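You operate a simulated robot arm through the tools that you are given. There is no shell and no other tool.

You run a simulated robot arm. Do the job below in one go: nothing can be reset, and whatever is moved stays where it is left.

TASK
Snap the yellow cap onto the pilot lamp in the socket, test it and put it in the blue tray.
Fine: set the knob to the volts printed on the lamp and let the green bar fill; knob at OFF, then the eject button; the cap stays on.

It is judged by the outcome, as a careful person would: the job done as asked, and still so three seconds after it is handed in. It fails if anything else is knocked over, pushed out of place, dropped, spilled or broken. A push-on lid holds only when it is set on centred and level and pressed home; a screw cap is set on level and turned clockwise until tight.

THE ROBOT
A 7-joint arm with a two-finger parallel gripper, fixed in place. Base frame: the origin is at the foot of the arm, x ahead of it, y to its left, z up; the work surface is at about z = 0. Units: mm, degrees, N and s.
With the tool pointing down near the work surface it reaches from about 220 to 580 mm from the base axis. Its first joint turns from -66.0 to 66.0 degrees. Payload 2.5 kg.
Tool frame: the origin (TCP) lies between the finger pads and is the grasp point; the fingertips stand 23 mm ahead of it; z points along the fingers, y is the line along which they close. The gripper opens to 94 mm. The fingers are 38 mm wide and 10 mm thick; the gripper's body (54 by 96 mm) begins 39 mm behind the TCP.
Orientation is that of the tool frame in the base frame, as a unit quaternion [x, y, z, w]. With the fingers straight down and closing along the base's y, the tool's x points along the base's -x, its y along +y and its z along -z.

THE INTERFACE
- The arm moves only by the tool servo_tool. Its argument "targets" is a list of rows, each a list of 7 numbers: the turn, a rotation vector about the tool's x, y, z in degrees, then the shift along the tool's x, y, z in mm, then the finger opening in mm, from 0 to 94. In form: [[rx, ry, rz, tx, ty, tz, grip], ...]. A call has 1 to 20 rows; each row shifts and turns the commanded pose from where the row before left it, along the tool's axes as they then stand. Rows are played at 5 a second. More than 50 mm and 8.6 degrees between two rows, or a gripper value outside its range, and nothing of the call is played. A pose out of reach is approached as far as the arm can. The call stops where the force on the tool passes 40 N (or 10 N more than at its start, if that is more) or the arm is blocked; 0.2 s more then pass. The fingers move at their own pace (about 108 mm/s each) and stop on an object; they squeeze with about 29 N. The grip force told is the motor's: it shows also when the fingers shut on nothing. Time passes only in rows, and 0.2 s behind the last, so rows that do not move let the fingers close. The reply holds the time, the measured pose of the TCP, the force on the tool along the base axes, the opening and the grip force, in the units named above and with some noise, with the torque about the TCP (base axes, N m) and any sound that the robot's microphone picked up.
- Cameras (640 x 400 px; columns grow to the right, rows downward): "scene" is fixed at [103.5, -411.7, 521.4]; the picture's right is [0.91, -0.42, 0.00], its down [-0.33, -0.71, -0.62] and it looks along [0.26, 0.57, -0.78] (base axes); focal length 214 px, centre (320, 200). "wrist" rides on the gripper at [86, 16, -74] in the tool frame; the picture's right is [-0.18, 0.98, 0.00], its down [-0.58, -0.11, -0.81] and it looks along [-0.79, -0.15, 0.59] (tool axes); focal length 243 px, centre (320, 200). There is no depth. A picture from a camera that has moved, and an enlarged one, comes with that camera's place and axes in the base frame and with its lens.
- get_image(camera): a new picture of that camera. The clock stands still meanwhile.
- enlarge(camera, box): a new picture of the part [left, top, right, bottom] of that camera's present view, enlarged. The clock stands still meanwhile.
- sign_off(): hands the job in; it is judged then, once.

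Places have to be worked out from the pictures, the camera data and where the tool is seen. Open the gripper and draw the arm clear of the work before you hand the job in, unless the task says otherwise.

The tools are called as name(argument=value, ...) on one line, values as JSON. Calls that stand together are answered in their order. servo_tool: Moves the arm, as the interface text tells. Its arguments: {"type":"object","properties":{"targets":{"type":"array","items":{"type":"array","items":{"type":"number"}}}},"required":["targets"]} The other tools are called the same way: get_image (camera) takes a picture; enlarge (camera, box) takes an enlarged picture of a part of a camera's view; sign_off () hands the job in.

At the start:

```text
t: 0.0
eef_pos: [368.5, -65.4, 355.2]
orientation: [0.0, 1.0, 0.0, 0.0]
force: [-0.4, -0.1, 0.4]
ft_torque: [-0.01, 0.01, 0.03]
finger_gap: 94.0
finger_force: 0.0
```

scene: 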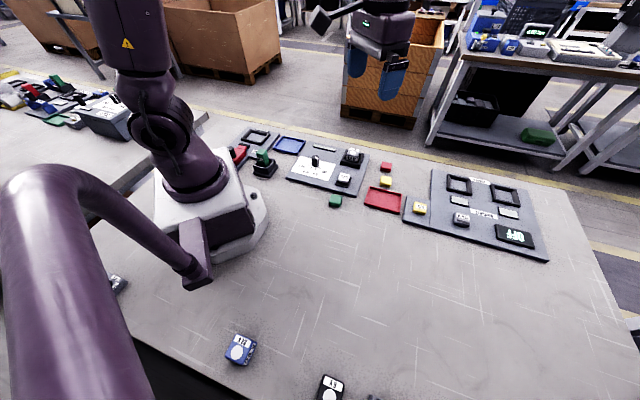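
wrist: 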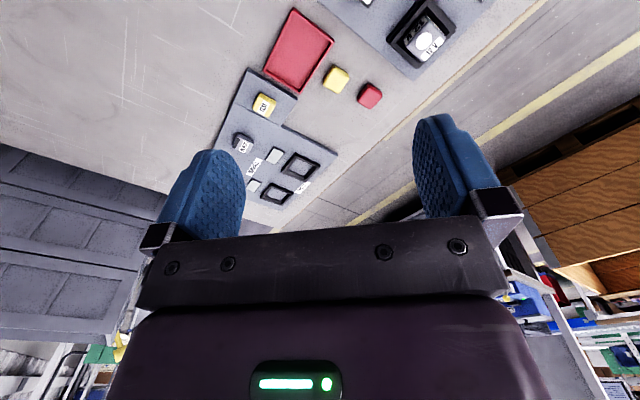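

The overview shows a left panel with a lamp socket and knob, plus a right panel. I enlarge these areas to understand the layout before moving.

enlarge(camera="scene", box=[220, 120, 380, 220])

enlarge(camera="scene", box=[360, 150, 560, 275])

enlarge(camera="scene", box=[80, 260, 400, 400])

enlarge(camera="wrist", box=[220, 0, 460, 150])

```text
4.00 times, centred on (300, 170) of scene
camera zoom: at [103.5, -411.7, 521.4], right [0.91, -0.42, 0.0], down [-0.33, -0.71, -0.62], along [0.26, 0.57, -0.78], focal length 858 px, centre (400, 320)
```

zoom: 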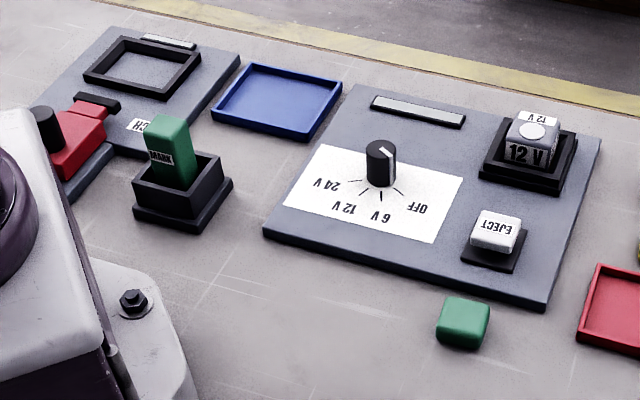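

```text
3.20 times, centred on (460, 212) of scene
camera zoom: at [103.5, -411.7, 521.4], right [0.91, -0.42, 0.0], down [-0.33, -0.71, -0.62], along [0.26, 0.57, -0.78], focal length 686 px, centre (-128, 160)
```

zoom: 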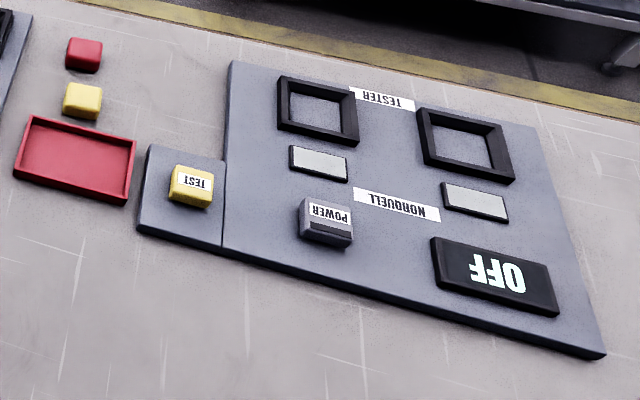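

```text
2.00 times, centred on (240, 330) of scene
camera zoom: at [103.5, -411.7, 521.4], right [0.91, -0.42, 0.0], down [-0.33, -0.71, -0.62], along [0.26, 0.57, -0.78], focal length 429 px, centre (480, -60)
```

zoom: 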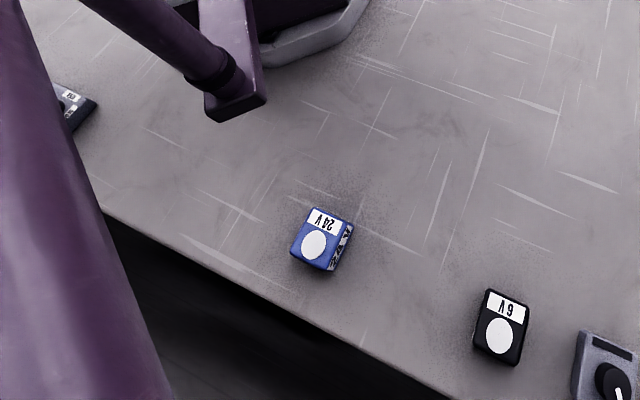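

```text
2.67 times, centred on (340, 75) of wrist
camera zoom: at [281.8, -50.1, 429.3], right [0.18, 0.98, 0.0], down [0.58, -0.11, 0.81], along [0.79, -0.15, -0.59], focal length 647 px, centre (267, 533)
```

zoom: 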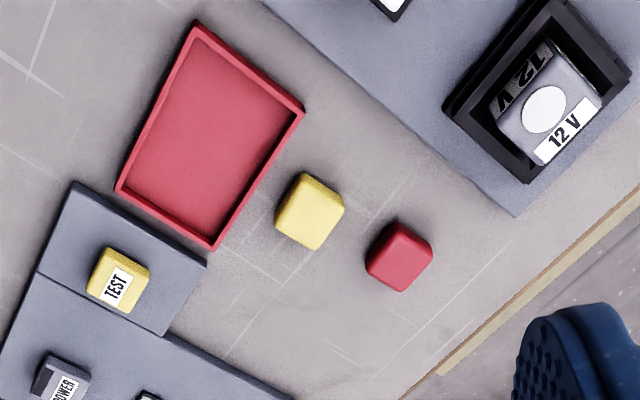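

The lamp in the socket of the left panel reads 12 V; the knob (OFF/6/12/24) and the EJECT button are on the same panel, the yellow cap stands at about (500,-60). I move back and left for a closer wrist view of the panel.

servo_tool(targets=[[0, 0, 0, 17, 31, 20, 94], [0, 0, 0, 17, 31, 20, 94], [0, 0, 0, 17, 31, 20, 94], [0, 0, 0, 17, 31, 20, 94], [0, 0, 0, 0, 0, 0, 94]])

get_image(camera="wrist")

get_image(camera="scene")

```text
t: 1.2
eef_pos: [299.6, 57.1, 274.4]
orientation: [0.001, 1.0, 0.001, 0.0]
force: [0.0, 0.6, 0.0]
ft_torque: [-0.02, 0.01, 0.03]
finger_gap: 93.9
finger_force: 0.0
```

```text
taken
camera wrist: at [213.2, 73.6, 348.2], right [0.18, 0.98, 0.0], down [0.58, -0.11, 0.81], along [0.79, -0.15, -0.59], focal length 243 px, centre (320, 200)
```

wrist: 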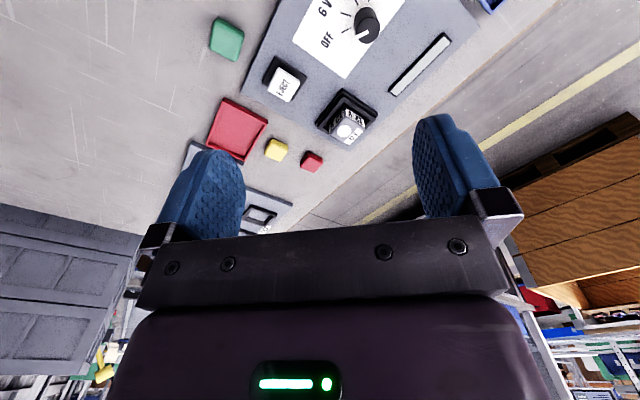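

```text
taken
```

scene: 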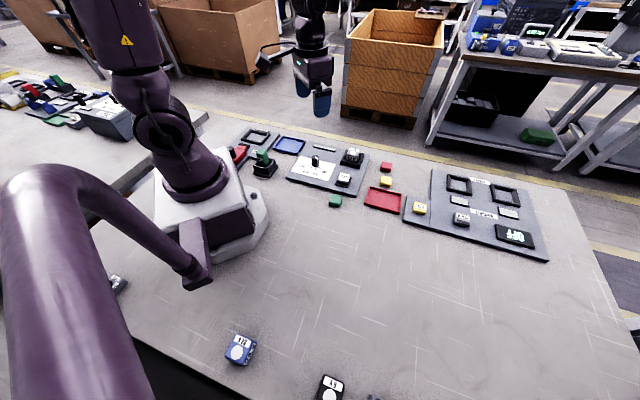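

Now the panel is in view; I enlarge it for measurement.

enlarge(camera="wrist", box=[200, 0, 520, 200])

enlarge(camera="scene", box=[280, 135, 400, 210])

```text
2.00 times, centred on (360, 100) of wrist
camera zoom: at [213.2, 73.6, 348.2], right [0.18, 0.98, 0.0], down [0.58, -0.11, 0.81], along [0.79, -0.15, -0.59], focal length 485 px, centre (240, 400)
```

zoom: 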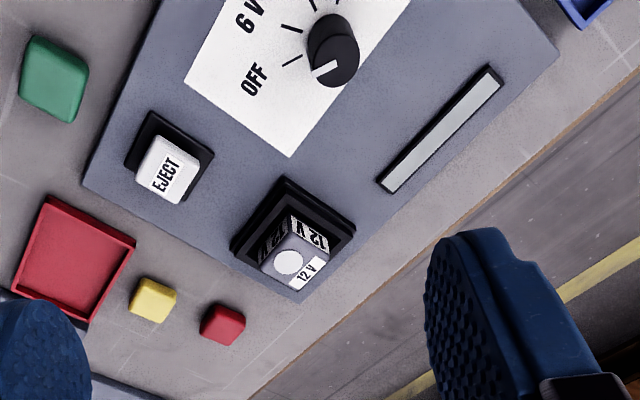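

```text
5.33 times, centred on (340, 172) of scene
camera zoom: at [103.5, -411.7, 521.4], right [0.91, -0.42, 0.0], down [-0.33, -0.71, -0.62], along [0.26, 0.57, -0.78], focal length 1144 px, centre (213, 347)
```

zoom: 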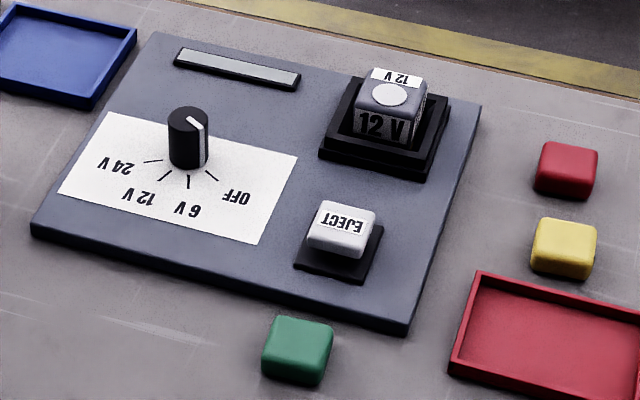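

The panel is yawed about 45°, with the lamp at about (446,68), knob pointing to OFF. Next I take a closer look at the yellow cap to get its position and yaw.

servo_tool(targets=[[0, 0, 0, -20, -26.4, 25, 94], [0, 0, 0, -20, -26.4, 25, 94], [0, 0, 0, -20, -26.4, 25, 94], [0, 0, 0, -20, -26.4, 25, 94], [0, 0, 0, -20, -26.4, 25, 94], [0, 0, 0, 0, 0, 0, 94]])

get_image(camera="wrist")

enlarge(camera="wrist", box=[240, 80, 400, 180])

enlarge(camera="scene", box=[346, 160, 410, 200])

```text
t: 2.6
eef_pos: [402.3, -75.0, 150.8]
orientation: [0.0, 1.0, 0.0, 0.0]
force: [-0.3, -0.3, 0.1]
ft_torque: [0.02, 0.01, -0.02]
finger_gap: 93.7
finger_force: 0.0
```

```text
taken
camera wrist: at [315.2, -58.5, 224.6], right [0.18, 0.98, 0.0], down [0.58, -0.11, 0.81], along [0.79, -0.15, -0.59], focal length 243 px, centre (320, 200)
```

wrist: 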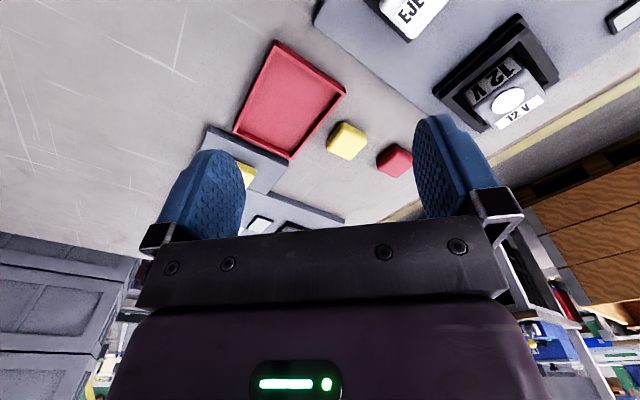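

```text
4.00 times, centred on (320, 130) of wrist
camera zoom: at [315.2, -58.5, 224.6], right [0.18, 0.98, 0.0], down [0.58, -0.11, 0.81], along [0.79, -0.15, -0.59], focal length 970 px, centre (320, 480)
```

zoom: 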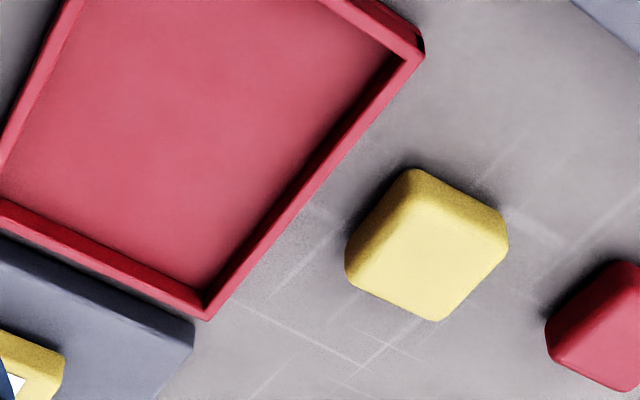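

```text
10.00 times, centred on (378, 180) of scene
camera zoom: at [103.5, -411.7, 521.4], right [0.91, -0.42, 0.0], down [-0.33, -0.71, -0.62], along [0.26, 0.57, -0.78], focal length 2145 px, centre (-260, 400)
```

zoom: 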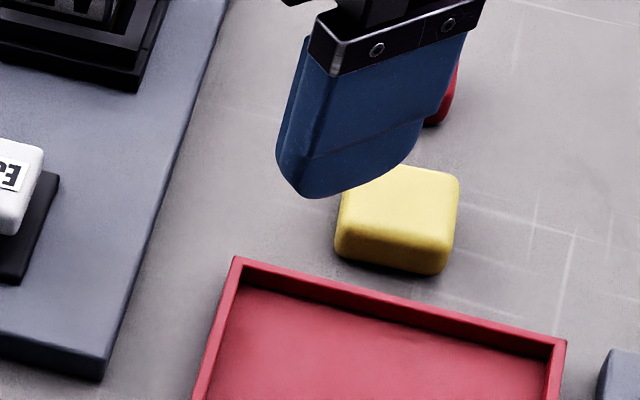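

The cap is about 30 mm square with yaw near 45–47° at about (498,-63). I rotate the tool by -45° about its z so the fingers close along the sides clear of the red tray, and look again.

servo_tool(targets=[[0, 0, -7.5, 0, 0, 0, 94], [0, 0, -7.5, 0, 0, 0, 94], [0, 0, -7.5, 0, 0, 0, 94], [0, 0, -7.5, 0, 0, 0, 70], [0, 0, -7.5, 0, 0, 0, 70], [0, 0, -7.5, 0, 0, 0, 70], [0, 0, 0, 0, 0, 0, 70]])

get_image(camera="wrist")

```text
t: 4.2
eef_pos: [400.2, -73.6, 151.0]
orientation: [-0.384, 0.923, -0.001, 0.0]
force: [-0.6, -0.5, 0.4]
ft_torque: [0.01, -0.02, 0.0]
finger_gap: 70.1
finger_force: 0.1
```

```text
taken
camera wrist: at [328.2, -123.6, 224.5], right [-0.57, 0.82, 0.0], down [0.49, 0.34, 0.81], along [0.66, 0.46, -0.59], focal length 243 px, centre (320, 200)
```

wrist: 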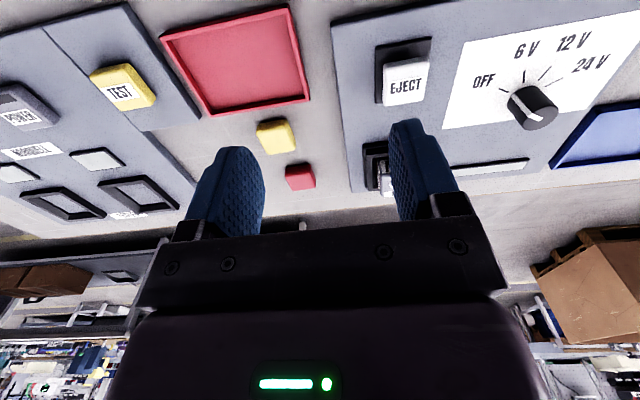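

I zoom on the knob and the cap in this view to check the pointer and the cap's yaw.

enlarge(camera="wrist", box=[440, 20, 600, 140])

enlarge(camera="wrist", box=[230, 90, 350, 200])

```text
3.33 times, centred on (520, 80) of wrist
camera zoom: at [328.2, -123.6, 224.5], right [-0.57, 0.82, 0.0], down [0.49, 0.34, 0.81], along [0.66, 0.46, -0.59], focal length 809 px, centre (-347, 600)
```

zoom: 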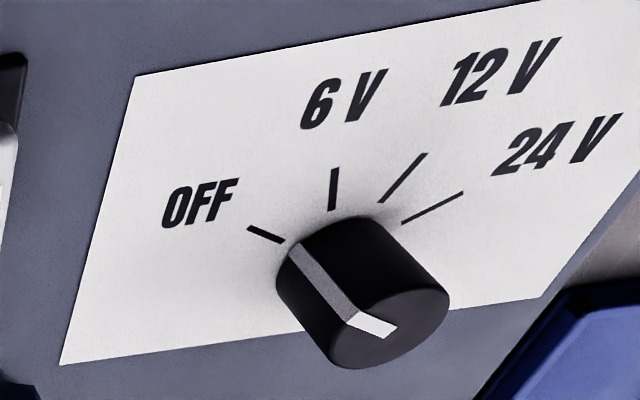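

```text
3.64 times, centred on (290, 145) of wrist
camera zoom: at [328.2, -123.6, 224.5], right [-0.57, 0.82, 0.0], down [0.49, 0.34, 0.81], along [0.66, 0.46, -0.59], focal length 882 px, centre (429, 400)
```

zoom: 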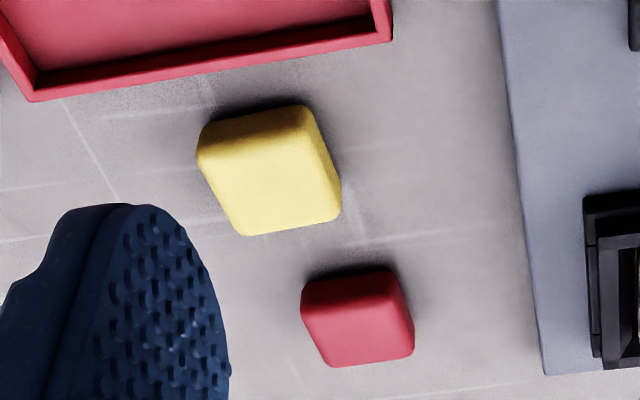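

The cap centre comes out at (497.5,-63), yaw ~46°, consistent across both views. I move above it at z≈90 with the fingers at 60 mm.

servo_tool(targets=[[0, 0, 0, -19, -15.4, 15, 60], [0, 0, 0, -19, -15.4, 15, 60], [0, 0, 0, -19, -15.4, 15, 60], [0, 0, 0, -19.1, -15.4, 15, 60], [0, 0, 0, 0, 0, 0, 60]])

get_image(camera="wrist")

enlarge(camera="scene", box=[346, 130, 426, 210])

```text
t: 5.4
eef_pos: [499.5, -64.3, 92.0]
orientation: [-0.383, 0.924, 0.001, 0.0]
force: [0.4, -0.8, 0.0]
ft_torque: [0.03, 0.0, 0.01]
finger_gap: 59.9
finger_force: 0.1
```

```text
taken
camera wrist: at [426.5, -114.1, 165.6], right [-0.57, 0.82, 0.0], down [0.49, 0.33, 0.81], along [0.67, 0.46, -0.59], focal length 243 px, centre (320, 200)
```

wrist: 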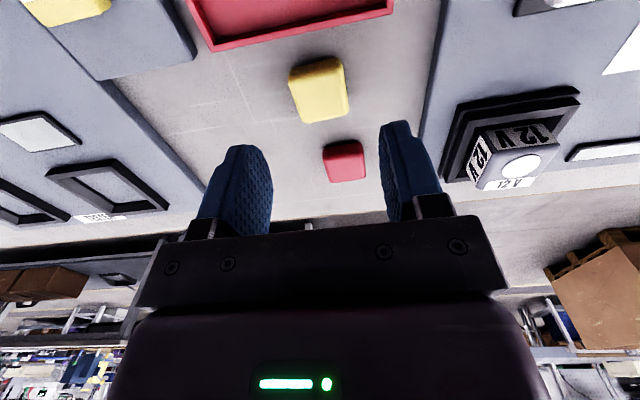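

```text
5.00 times, centred on (386, 170) of scene
camera zoom: at [103.5, -411.7, 521.4], right [0.91, -0.42, 0.0], down [-0.33, -0.71, -0.62], along [0.26, 0.57, -0.78], focal length 1072 px, centre (-10, 350)
```

zoom: 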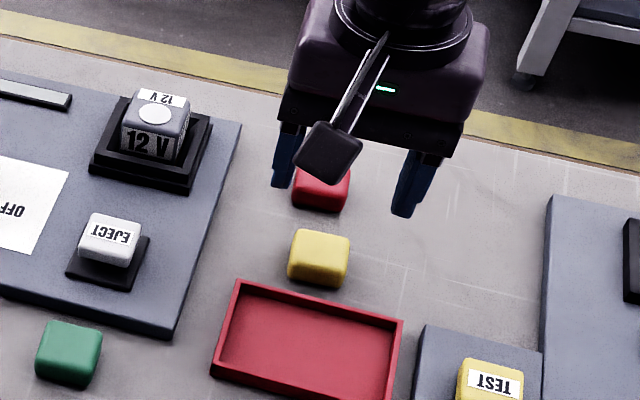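

Laterally the cap looks centred between the fingers; I zoom to check the fore-aft offset.

enlarge(camera="wrist", box=[240, 30, 400, 190])

enlarge(camera="wrist", box=[430, 70, 610, 200])

```text
2.50 times, centred on (320, 110) of wrist
camera zoom: at [426.5, -114.1, 165.6], right [-0.57, 0.82, 0.0], down [0.49, 0.33, 0.81], along [0.67, 0.46, -0.59], focal length 606 px, centre (320, 425)
```

zoom: 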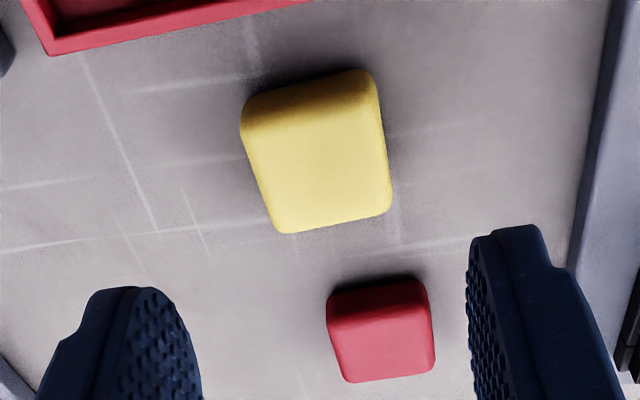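

```text
3.08 times, centred on (520, 135) of wrist
camera zoom: at [426.5, -114.1, 165.6], right [-0.57, 0.82, 0.0], down [0.49, 0.33, 0.81], along [0.67, 0.46, -0.59], focal length 746 px, centre (-295, 400)
```

zoom: 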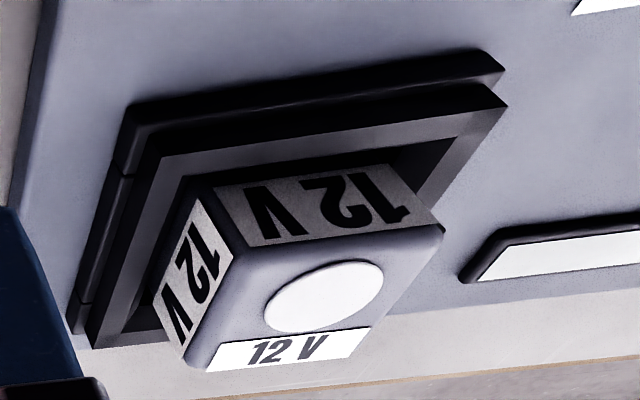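

The cap is centred within about 2 mm under the TCP, at the right yaw. I descend to tips about 6 mm above the table and close on the cap.

servo_tool(targets=[[0, 0, 0, 0, 1.0, 21, 60], [0, 0, 0, 0, 0, 21, 60], [0, 0, 0, 0, 0, 14, 60], [0, 0, 0, 0, 0, 7, 60], [0, 0, 0, 0, 0, 0, 60], [0, 0, 0, 0, 0, 0, 40], [0, 0, 0, 0, 0, 0, 20], [0, 0, 0, 0, 0, 0, 20], [0, 0, 0, 0, 0, 0, 20]])

get_image(camera="wrist")

```text
t: 7.4
eef_pos: [497.1, -63.5, 27.9]
orientation: [-0.383, 0.924, 0.0, 0.001]
force: [0.9, 0.1, 0.6]
ft_torque: [-0.01, -0.01, -0.02]
finger_gap: 34.1
finger_force: 28.4
```

```text
taken
camera wrist: at [424.6, -113.4, 101.0], right [-0.57, 0.82, 0.0], down [0.49, 0.33, 0.81], along [0.67, 0.46, -0.59], focal length 243 px, centre (320, 200)
```

wrist: 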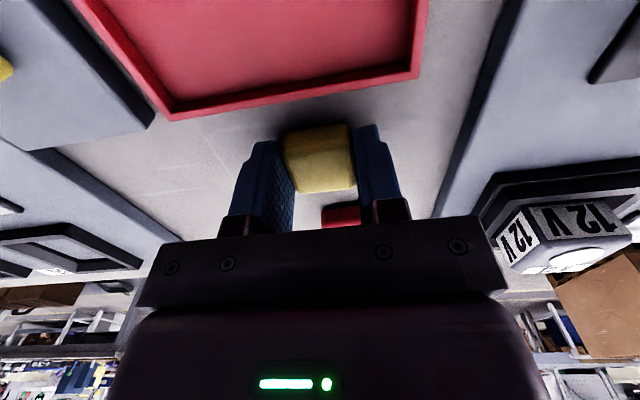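

The cap is held, 34 mm wide. I look closely at the grasp and at the lamp from this low angle.

enlarge(camera="wrist", box=[220, 90, 420, 240])

enlarge(camera="wrist", box=[460, 140, 640, 290])

```text
2.67 times, centred on (320, 165) of wrist
camera zoom: at [424.6, -113.4, 101.0], right [-0.57, 0.82, 0.0], down [0.49, 0.33, 0.81], along [0.67, 0.46, -0.59], focal length 647 px, centre (320, 293)
```

zoom: 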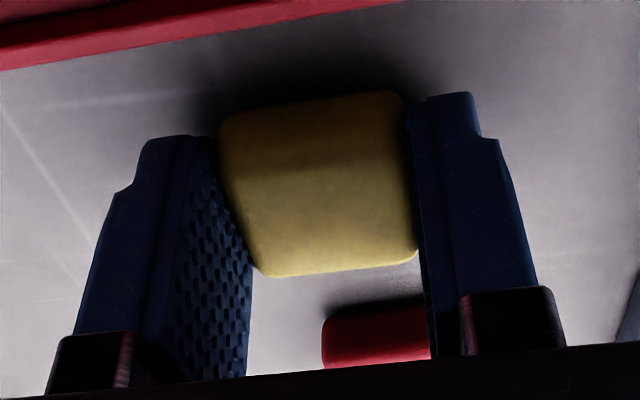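

```text
2.67 times, centred on (550, 215) of wrist
camera zoom: at [424.6, -113.4, 101.0], right [-0.57, 0.82, 0.0], down [0.49, 0.33, 0.81], along [0.67, 0.46, -0.59], focal length 647 px, centre (-293, 160)
```

zoom: 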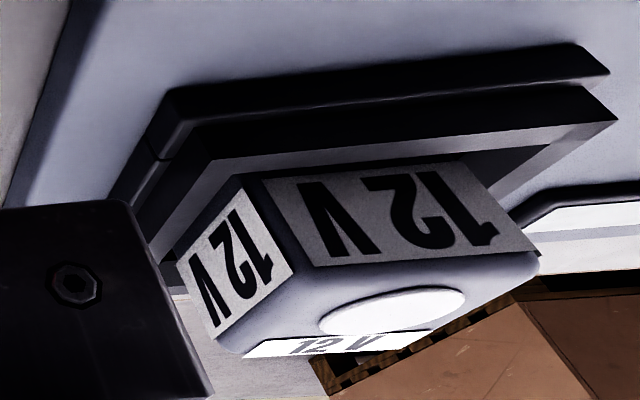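

The cap may sit ~2 mm forward of the TCP along the finger width. To centre it exactly I'll shift it 8 mm away from the tray, set it down, then re-grip it at 90° so both axes are centred.

servo_tool(targets=[[0, 0, 0, 0, 0, -6, 20], [0, 0, 0, -4, 0, 0, 20], [0, 0, 0, -4, 0, 0, 20], [0, 0, 0, 0, 0, 5.5, 20], [0, 0, 0, 0, 0, 0, 20], [0, 0, 0, 0, 0, 0, 46], [0, 0, 0, 0, 0, 0, 46], [0, 0, 0, 0, 0, -15, 46], [0, 0, 0, 0, 0, -30, 46], [0, 0, 0, 0, 0, -20, 46], [0, 0, 0, 0, 0, 0, 46]])

enlarge(camera="wrist", box=[240, 30, 400, 190])

```text
t: 9.8
eef_pos: [503.9, -58.1, 94.7]
orientation: [-0.382, 0.924, 0.0, -0.001]
force: [-0.2, 0.0, -1.1]
ft_torque: [0.0, 0.0, 0.02]
finger_gap: 45.8
finger_force: 0.1
```

```text
2.50 times, centred on (320, 110) of wrist
camera zoom: at [430.1, -107.9, 168.3], right [-0.57, 0.83, 0.0], down [0.49, 0.33, 0.81], along [0.67, 0.46, -0.59], focal length 606 px, centre (320, 425)
```

zoom: 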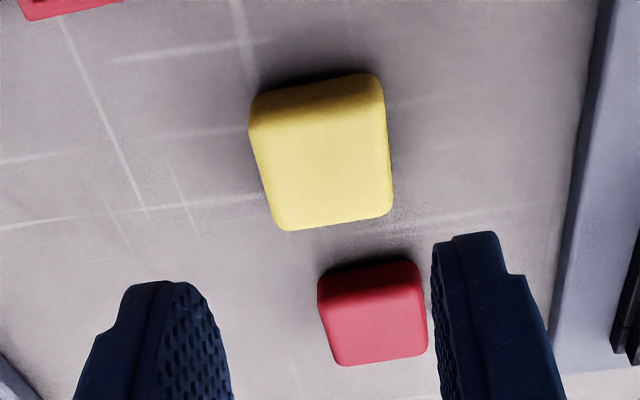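

The cap is down and clear of the tray. Now I rotate the tool +90° and open a bit, then check before descending.

servo_tool(targets=[[0, 0, 7.5, 0, 0, 0, 48], [0, 0, 7.5, 0, 0, 0, 48], [0, 0, 7.5, 0, 0, 0, 48], [0, 0, 7.5, 0, 0, 0, 48], [0, 0, 7.5, 0, 0, 0, 48], [0, 0, 7.5, 0, 0, 0, 48], [0, 0, 7.5, 0, 0, 0, 48], [0, 0, 7.5, 0, 0, 0, 48], [0, 0, 7.5, 0, 0, 0, 48], [0, 0, 7.5, 0, 0, 0, 48], [0, 0, 7.5, 0, 0, 0, 48], [0, 0, 7.5, 0, 0, 0, 48], [0, 0, 0, 0, 0, 0, 48]])

get_image(camera="wrist")

enlarge(camera="wrist", box=[240, 30, 400, 190])

```text
t: 12.6
eef_pos: [503.3, -57.4, 92.7]
orientation: [0.384, 0.923, 0.0, 0.0]
force: [-0.2, 0.1, 0.2]
ft_torque: [0.01, 0.0, 0.01]
finger_gap: 48.0
finger_force: 0.1
```

```text
taken
camera wrist: at [453.0, 15.3, 166.3], right [0.83, 0.56, 0.0], down [0.33, -0.49, 0.81], along [0.45, -0.67, -0.59], focal length 243 px, centre (320, 200)
```

wrist: 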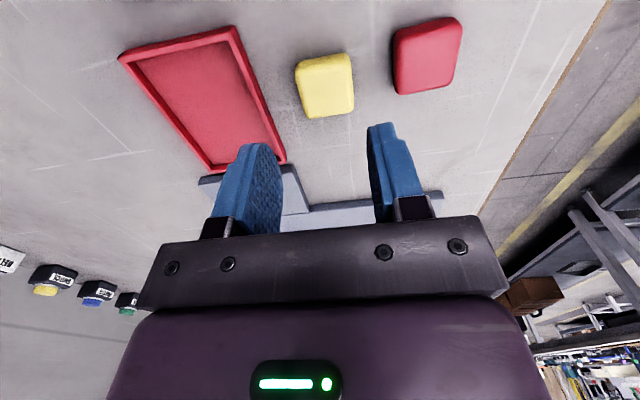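

```text
2.50 times, centred on (320, 110) of wrist
camera zoom: at [453.0, 15.3, 166.3], right [0.83, 0.56, 0.0], down [0.33, -0.49, 0.81], along [0.45, -0.67, -0.59], focal length 606 px, centre (320, 425)
```

zoom: 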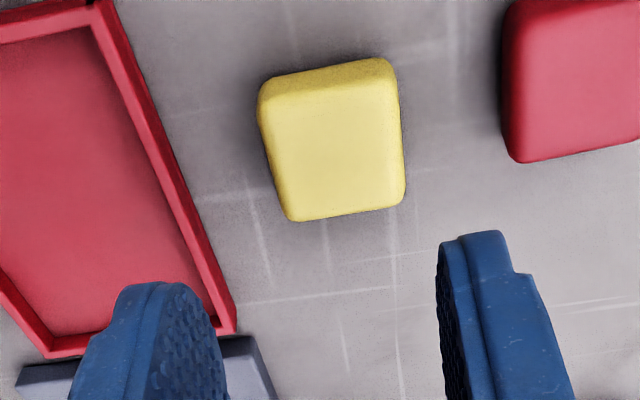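

The cap is about 2.5 mm off along this closing axis, as estimated; gripping here will centre it. I descend and close.

servo_tool(targets=[[0, 0, 0, 0, 0, 25, 48], [0, 0, 0, 0, 0, 20, 48], [0, 0, 0, 0, 0, 12, 48], [0, 0, 0, 0, 0, 7, 48], [0, 0, 0, 0, 0, 0, 48], [0, 0, 0, 0, 0, 0, 38], [0, 0, 0, 0, 0, 0, 30], [0, 0, 0, 0, 0, 0, 20], [0, 0, 0, 0, 0, 0, 20]])

enlarge(camera="wrist", box=[220, 90, 420, 240])

```text
t: 14.6
eef_pos: [503.1, -57.2, 29.4]
orientation: [0.383, 0.924, 0.0, 0.0]
force: [1.1, -0.7, -0.1]
ft_torque: [-0.02, 0.0, 0.02]
finger_gap: 34.5
finger_force: 29.0
```

```text
2.67 times, centred on (320, 165) of wrist
camera zoom: at [452.7, 14.9, 102.8], right [0.82, 0.57, 0.0], down [0.33, -0.49, 0.81], along [0.46, -0.67, -0.59], focal length 647 px, centre (320, 293)
```

zoom: 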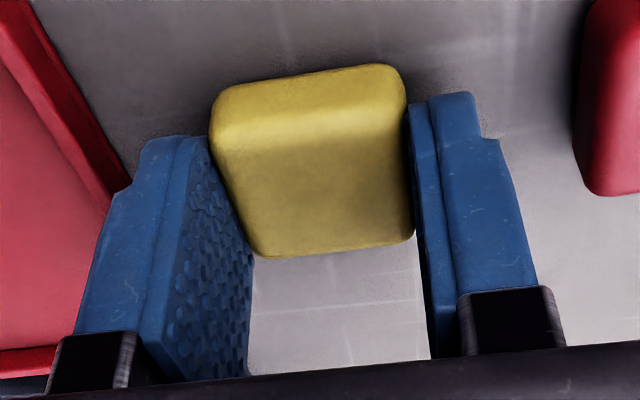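

The cap is now centred in the grip on both axes. I lift it and move to hover about 100 mm above the lamp for an accurate look at the lens.

servo_tool(targets=[[0, 0, 0, 0, 0, -20, 20], [0, 0, 0, 0, 0, -35, 20], [0, 0, 0, 0, 0, -35, 20], [0, 0, 0, 0, 0, -30.6, 20], [0, 0, 0, 25.4, 9.5, 0, 20], [0, 0, 0, 25.4, 9.5, 0, 20], [0, 0, 0, 25.4, 9.5, 0, 20], [0, 0, 0, 25.4, 9.5, 0, 20], [0, 0, 0, 25.2, 9.4, 0, 20], [0, 0, 0, 0, 0, 0, 20]])

get_image(camera="wrist")

enlarge(camera="wrist", box=[240, 0, 400, 120])

enlarge(camera="scene", box=[310, 110, 400, 190])

```text
t: 16.8
eef_pos: [447.0, 65.5, 147.7]
orientation: [0.382, 0.924, 0.0, 0.001]
force: [0.1, 0.7, -0.1]
ft_torque: [0.01, 0.01, 0.0]
finger_gap: 34.3
finger_force: 29.1
```

```text
taken
camera wrist: at [396.5, 138.2, 222.3], right [0.83, 0.56, 0.0], down [0.33, -0.49, 0.81], along [0.46, -0.67, -0.59], focal length 243 px, centre (320, 200)
```

wrist: 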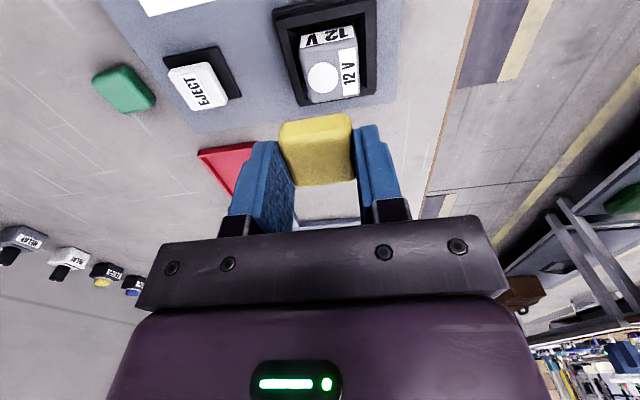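

```text
3.33 times, centred on (320, 60) of wrist
camera zoom: at [396.5, 138.2, 222.3], right [0.83, 0.56, 0.0], down [0.33, -0.49, 0.81], along [0.46, -0.67, -0.59], focal length 809 px, centre (320, 667)
```

zoom: 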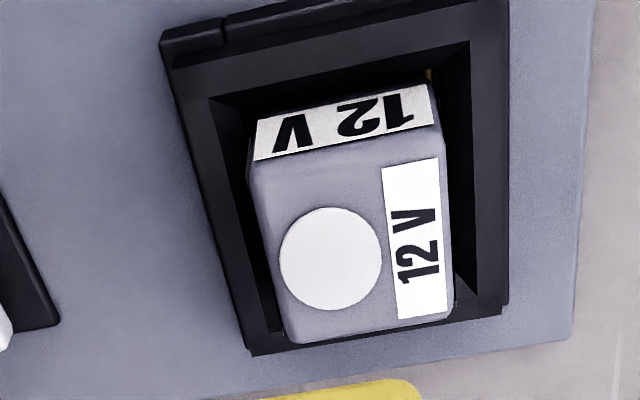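

```text
5.00 times, centred on (355, 150) of scene
camera zoom: at [103.5, -411.7, 521.4], right [0.91, -0.42, 0.0], down [-0.33, -0.71, -0.62], along [0.26, 0.57, -0.78], focal length 1072 px, centre (145, 450)
```

zoom: 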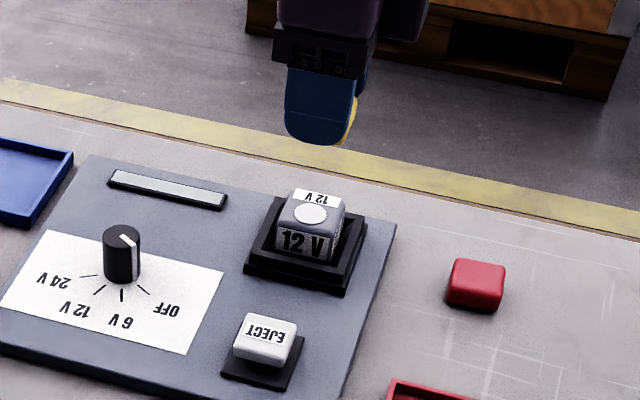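

The lamp top is about 38 mm square with the white disc offset ~6 mm from its centre. I need to know whether the disc is a raised seat or a flat marking, so I zoom in on it.

enlarge(camera="wrist", box=[290, 25, 380, 115])

enlarge(camera="scene", box=[330, 135, 380, 175])

enlarge(camera="scene", box=[215, 325, 355, 400])

```text
4.44 times, centred on (335, 70) of wrist
camera zoom: at [396.5, 138.2, 222.3], right [0.83, 0.56, 0.0], down [0.33, -0.49, 0.81], along [0.46, -0.67, -0.59], focal length 1078 px, centre (253, 778)
```

zoom: 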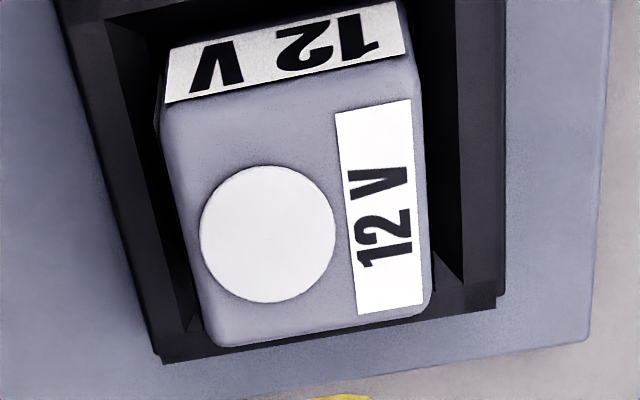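

```text
10.00 times, centred on (355, 155) of scene
camera zoom: at [103.5, -411.7, 521.4], right [0.91, -0.42, 0.0], down [-0.33, -0.71, -0.62], along [0.26, 0.57, -0.78], focal length 2145 px, centre (-30, 650)
```

zoom: 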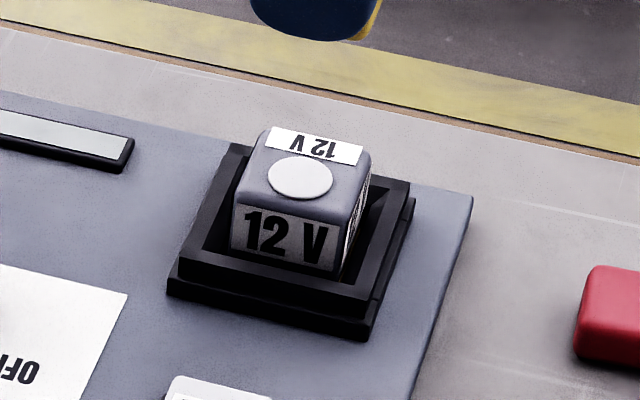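

```text
4.57 times, centred on (285, 362) of scene
camera zoom: at [103.5, -411.7, 521.4], right [0.91, -0.42, 0.0], down [-0.33, -0.71, -0.62], along [0.26, 0.57, -0.78], focal length 980 px, centre (480, -543)
```

zoom: 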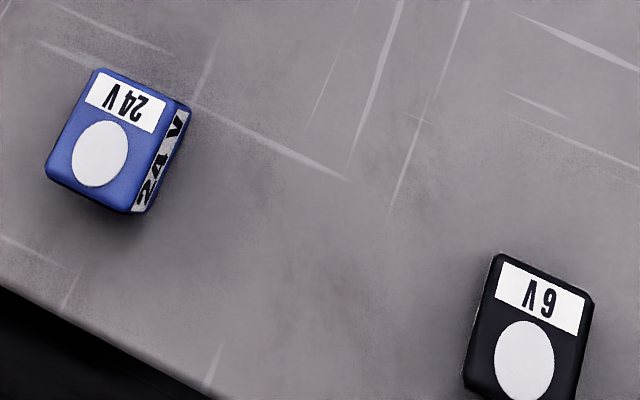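

The disc is nearly flat, so I can't tell from above what the cap seats on. I'll lift the cap high and tilt it toward the scene camera to inspect its underside.

servo_tool(targets=[[0, 0, 0, 20, -20, -35, 20], [0, 0, 0, 10, -10, -35, 20], [0, 0, 0, 0, 0, -35, 20], [0, 0, 0, 0, 0, -30, 20], [5.6, -5.6, 0, 0, 0, 0, 20], [5.6, -5.6, 0, 0, 0, 0, 20], [5.6, -5.6, 0, 0, 0, 0, 20], [5.6, -5.6, 0, 0, 0, 0, 20], [5.6, -5.6, 0, 0, 0, 0, 20], [5.6, -5.6, 0, 0, 0, 0, 20], [0, 0, 0, 0, 0, 0, 20]])

get_image(camera="scene")

```text
t: 19.2
eef_pos: [405.2, 66.5, 285.8]
orientation: [0.351, 0.845, -0.372, 0.154]
force: [-0.4, -0.7, 1.0]
ft_torque: [-0.01, -0.01, -0.01]
finger_gap: 34.5
finger_force: 29.0
```

```text
taken
```

scene: 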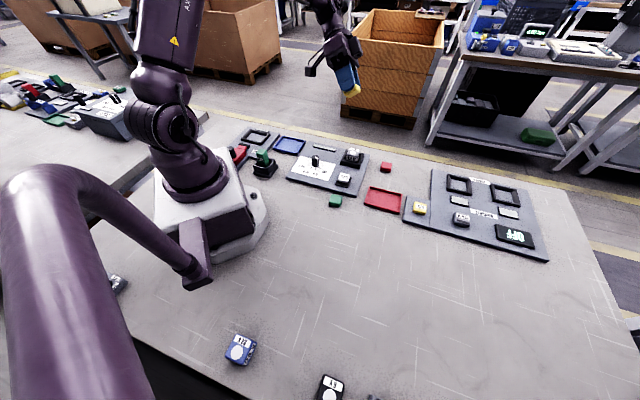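

The tilt went smoothly to ~47° toward -y. I tilt some 24° more and zoom on the underside.

servo_tool(targets=[[5.6, -5.6, 0, 0, 0, 0, 20], [5.6, -5.6, 0, 0, 0, 0, 20], [5.6, -5.6, 0, 0, 0, 0, 20], [0, 0, 0, 0, 0, 0, 20]])

enlarge(camera="scene", box=[320, 50, 400, 110])

```text
t: 20.2
eef_pos: [403.6, 66.0, 285.3]
orientation: [0.311, 0.751, -0.539, 0.223]
force: [0.3, 0.3, -0.8]
ft_torque: [0.02, 0.0, 0.03]
finger_gap: 34.4
finger_force: 29.2
```

```text
6.67 times, centred on (360, 80) of scene
camera zoom: at [103.5, -411.7, 521.4], right [0.91, -0.42, 0.0], down [-0.33, -0.71, -0.62], along [0.26, 0.57, -0.78], focal length 1430 px, centre (53, 1000)
```

zoom: 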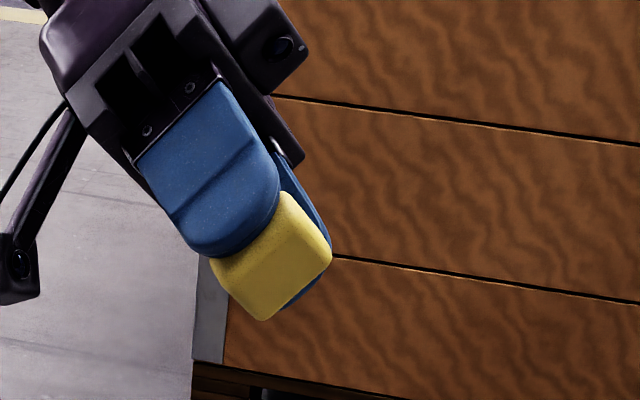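

The bottom face is now visible; I zoom further for any cavity marks.

enlarge(camera="scene", box=[342, 70, 366, 94])

get_image(camera="wrist")

```text
16.00 times, centred on (354, 82) of scene
camera zoom: at [103.5, -411.7, 521.4], right [0.91, -0.42, 0.0], down [-0.33, -0.71, -0.62], along [0.26, 0.57, -0.78], focal length 3432 px, centre (-224, 2088)
```

zoom: 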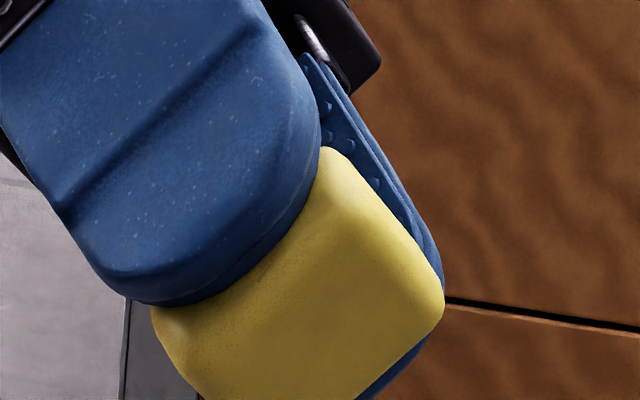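

```text
taken
camera wrist: at [354.3, 159.6, 239.0], right [0.83, 0.18, -0.54], down [0.33, 0.61, 0.72], along [0.46, -0.77, 0.44], focal length 243 px, centre (320, 200)
```

wrist: 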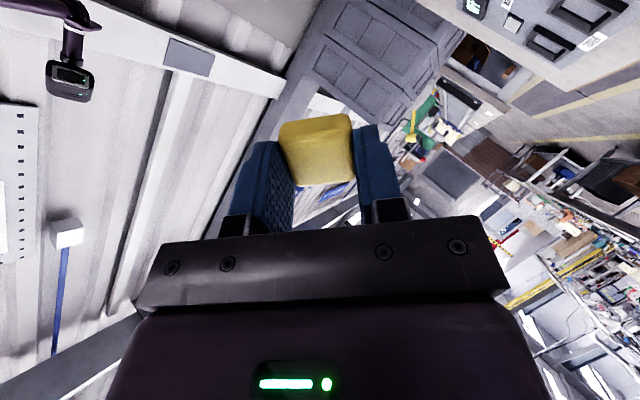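

The cap's underside is plain and flat, so the natural seat is the centre of the lamp top (38 mm vs 34 mm cap; socket centre agrees at ~8 mm to the right of my hover point). I undo the tilt and return over the lamp with that correction.

servo_tool(targets=[[-5.6, 5.6, 0, 0, 0, 0, 20], [-5.6, 5.6, 0, 0, 0, 0, 20], [-5.6, 5.6, 0, 0, 0, 0, 20], [-5.6, 5.6, 0, 0, 0, 0, 20], [-5.6, 5.6, 0, 0, 0, 0, 20], [-5.6, 5.6, 0, 0, 0, 0, 20], [-5.6, 5.6, 0, 0, 0, 0, 20], [-5.6, 5.6, 0, 0, 0, 0, 20], [-5.6, 5.6, 0, 0, 0, 0, 20], [0, 0, 0, -10, 10, 30, 20], [0, 0, 0, -10, 14, 35, 20], [0, 0, 0, -10.2, 14.2, 35, 20], [0, 0, 0, 0, 0, 35, 20], [0, 0, 0, 0, 0, 0, 20]])

enlarge(camera="wrist", box=[260, 10, 380, 190])

enlarge(camera="scene", box=[330, 110, 390, 180])

```text
t: 23.2
eef_pos: [453.8, 70.4, 149.7]
orientation: [0.383, 0.924, 0.0, -0.001]
force: [1.0, 0.2, 0.1]
ft_torque: [0.0, 0.04, 0.06]
finger_gap: 34.6
finger_force: 29.0
```

```text
2.22 times, centred on (320, 100) of wrist
camera zoom: at [403.1, 143.7, 223.8], right [0.82, 0.57, 0.0], down [0.33, -0.49, 0.81], along [0.46, -0.66, -0.59], focal length 539 px, centre (320, 422)
```

zoom: 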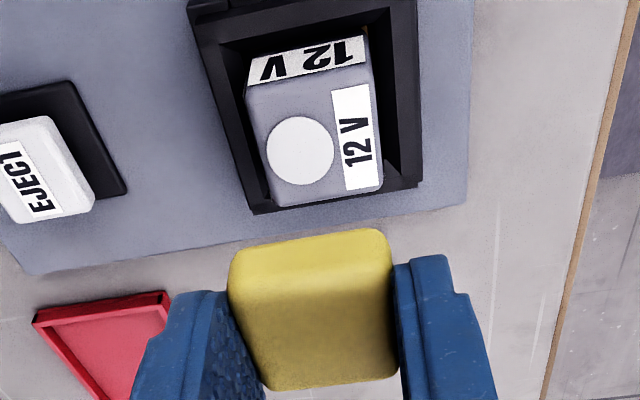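

```text
5.71 times, centred on (360, 145) of scene
camera zoom: at [103.5, -411.7, 521.4], right [0.91, -0.42, 0.0], down [-0.33, -0.71, -0.62], along [0.26, 0.57, -0.78], focal length 1226 px, centre (91, 514)
```

zoom: 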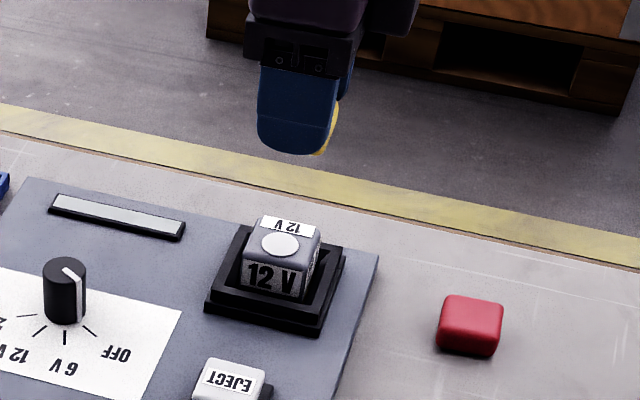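

The cap is within about 1 mm of the lamp centre and aligned in yaw. I nudge half a millimetre and descend to just above the lamp.

servo_tool(targets=[[0, 0, 0, 0.5, -0.5, 20, 20], [0, 0, 0, 0, 0, 20, 20], [0, 0, 0, 0, 0, 15, 20], [0, 0, 0, 0, 0, 8, 20], [0, 0, 0, 0, 0, 0, 20]])

get_image(camera="wrist")

enlarge(camera="scene", box=[325, 125, 385, 185])

```text
t: 24.4
eef_pos: [452.1, 72.3, 86.8]
orientation: [0.383, 0.924, 0.0, 0.0]
force: [0.0, 0.2, 0.3]
ft_torque: [0.02, 0.04, 0.0]
finger_gap: 34.4
finger_force: 28.6
```

```text
taken
camera wrist: at [402.1, 144.4, 160.2], right [0.83, 0.56, 0.0], down [0.33, -0.49, 0.81], along [0.46, -0.67, -0.59], focal length 243 px, centre (320, 200)
```

wrist: 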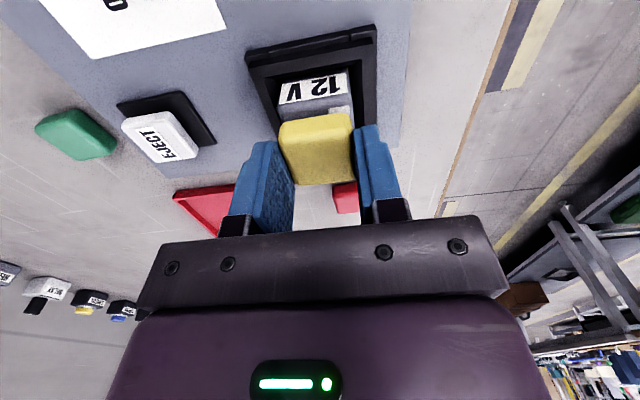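

```text
6.67 times, centred on (355, 155) of scene
camera zoom: at [103.5, -411.7, 521.4], right [0.91, -0.42, 0.0], down [-0.33, -0.71, -0.62], along [0.26, 0.57, -0.78], focal length 1430 px, centre (87, 500)
```

zoom: 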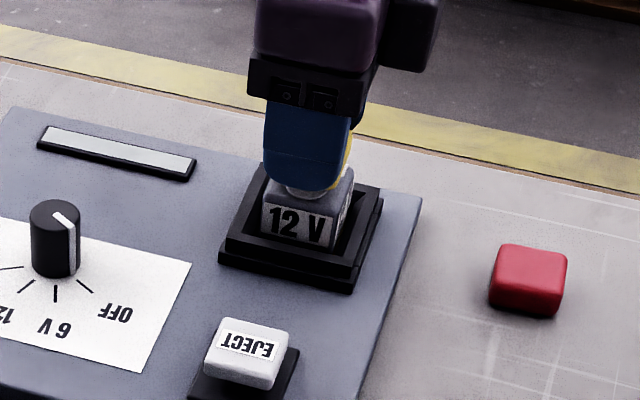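

The cap is ~8 mm above the lamp. I check the lateral match in a zoom before touching down.

enlarge(camera="wrist", box=[240, 20, 400, 200])

enlarge(camera="scene", box=[342, 138, 372, 168])

```text
2.22 times, centred on (320, 110) of wrist
camera zoom: at [402.1, 144.4, 160.2], right [0.83, 0.56, 0.0], down [0.33, -0.49, 0.81], along [0.46, -0.67, -0.59], focal length 539 px, centre (320, 400)
```

zoom: 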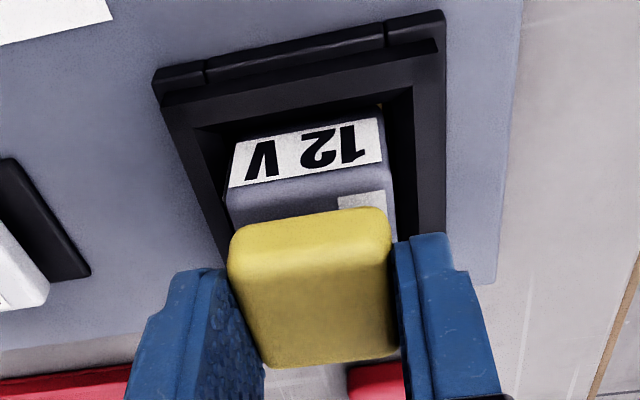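

```text
13.33 times, centred on (357, 153) of scene
camera zoom: at [103.5, -411.7, 521.4], right [0.91, -0.42, 0.0], down [-0.33, -0.71, -0.62], along [0.26, 0.57, -0.78], focal length 2860 px, centre (-173, 827)
```

zoom: 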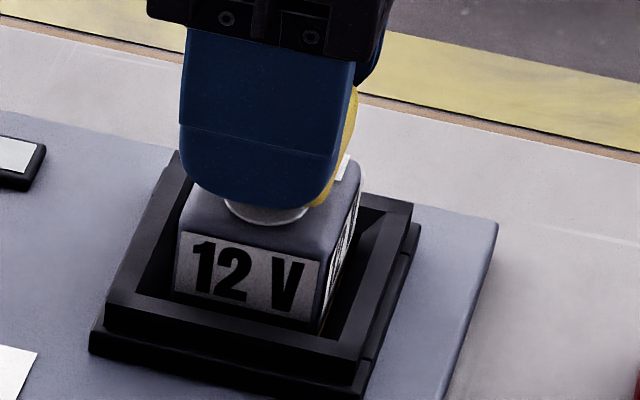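

Alignment looks good. I lower in small 1.5 mm steps until contact and press.

servo_tool(targets=[[0, 0, 0, 0, 0, 2, 20], [0, 0, 0, 0, 0, 1.5, 20], [0, 0, 0, 0, 0, 1.5, 20], [0, 0, 0, 0, 0, 1.5, 20]])

```text
t: 25.4
eef_pos: [451.9, 71.7, 80.7]
orientation: [0.382, 0.924, -0.001, -0.001]
force: [-0.3, -0.2, -0.1]
ft_torque: [0.01, -0.01, 0.01]
finger_gap: 34.3
finger_force: 28.9
```

No contact yet at z=80.7; I go on in 1 mm steps.

servo_tool(targets=[[0, 0, 0, 0, 0, 1, 20], [0, 0, 0, 0, 0, 1, 20], [0, 0, 0, 0, 0, 1, 20]])

```text
t: 26.2
eef_pos: [453.3, 70.4, 80.2]
orientation: [0.382, 0.924, 0.0, 0.003]
force: [-4.8, -2.6, 20.1]
ft_torque: [-0.09, 0.17, 0.03]
finger_gap: 34.2
finger_force: 28.9
```

Contact at z≈80 with 20 N and only small torque, so the cap sits about level. I press further in small steps listening for a click.

servo_tool(targets=[[0, 0, 0, 0, 0, 1, 20], [0, 0, 0, 0, 0, 1, 20]])

enlarge(camera="scene", box=[342, 138, 372, 168])

enlarge(camera="wrist", box=[240, 20, 400, 200])

```text
t: 26.8
eef_pos: [452.5, 71.3, 76.9]
orientation: [0.383, 0.924, 0.0, 0.002]
force: [-1.2, -3.9, 24.7]
ft_torque: [-0.11, 0.0, -0.01]
finger_gap: 34.4
finger_force: 28.9
```

```text
13.33 times, centred on (357, 153) of scene
camera zoom: at [103.4, -411.7, 521.4], right [0.91, -0.42, 0.0], down [-0.33, -0.71, -0.62], along [0.26, 0.57, -0.78], focal length 2860 px, centre (-173, 827)
```

zoom: 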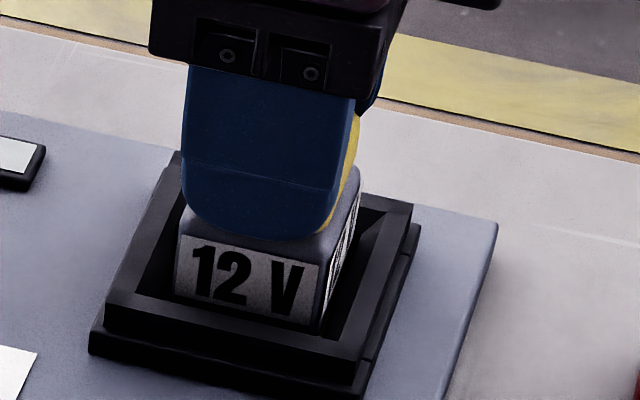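

```text
2.22 times, centred on (320, 110) of wrist
camera zoom: at [403.1, 143.6, 150.1], right [0.83, 0.56, 0.0], down [0.33, -0.49, 0.81], along [0.46, -0.67, -0.59], focal length 539 px, centre (320, 400)
```

zoom: 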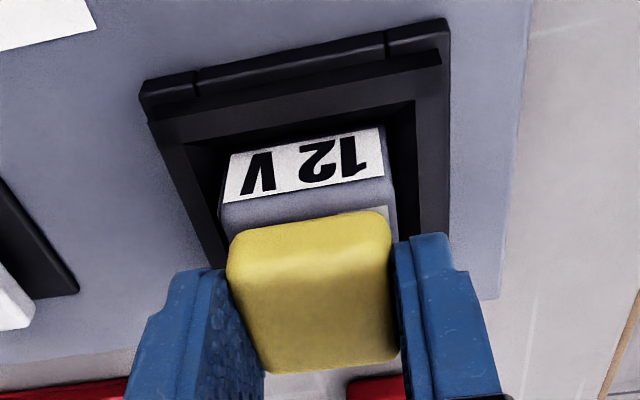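

The cap is slipping up slightly in the fingers at ~25 N without a click. I release it on the lamp and will press from above with closed fingertips instead; first release, rise and look.

servo_tool(targets=[[0, 0, 0, 0, 0, -1.5, 20], [0, 0, 0, 0, 0, 0, 50], [0, 0, 0, 0, 0, 0, 50], [0, 0, 0, 0, 0, -15, 50], [0, 0, 0, 0, 0, -25, 50], [0, 0, 0, 0, 0, -30, 50], [0, 0, 0, 0, 0, 0, 50]])

enlarge(camera="scene", box=[337, 135, 377, 175])

enlarge(camera="wrist", box=[240, 0, 400, 160])

```text
t: 28.4
eef_pos: [451.7, 70.2, 146.7]
orientation: [0.383, 0.924, 0.0, 0.0]
force: [0.9, -0.1, -0.2]
ft_torque: [-0.01, -0.01, 0.02]
finger_gap: 50.0
finger_force: 0.0
```

```text
10.00 times, centred on (357, 155) of scene
camera zoom: at [103.5, -411.7, 521.4], right [0.91, -0.42, 0.0], down [-0.33, -0.71, -0.62], along [0.26, 0.57, -0.78], focal length 2145 px, centre (-50, 650)
```

zoom: 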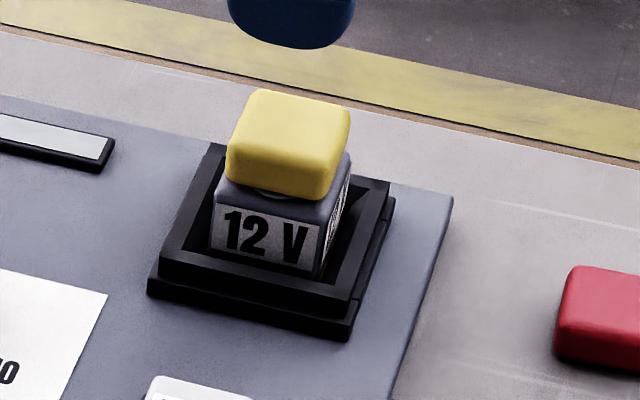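

```text
2.50 times, centred on (320, 80) of wrist
camera zoom: at [401.7, 143.4, 219.7], right [0.83, 0.56, 0.0], down [0.33, -0.49, 0.81], along [0.46, -0.67, -0.59], focal length 606 px, centre (320, 500)
```

zoom: 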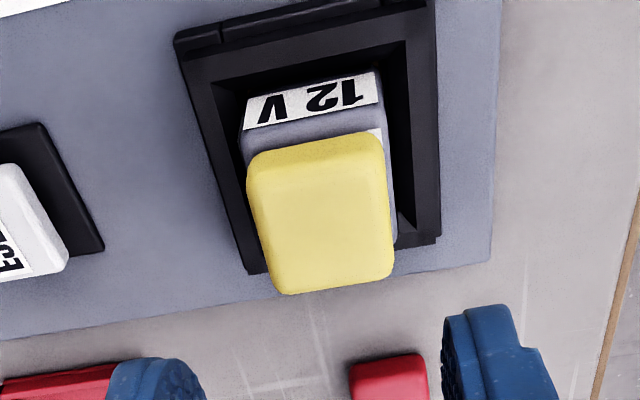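

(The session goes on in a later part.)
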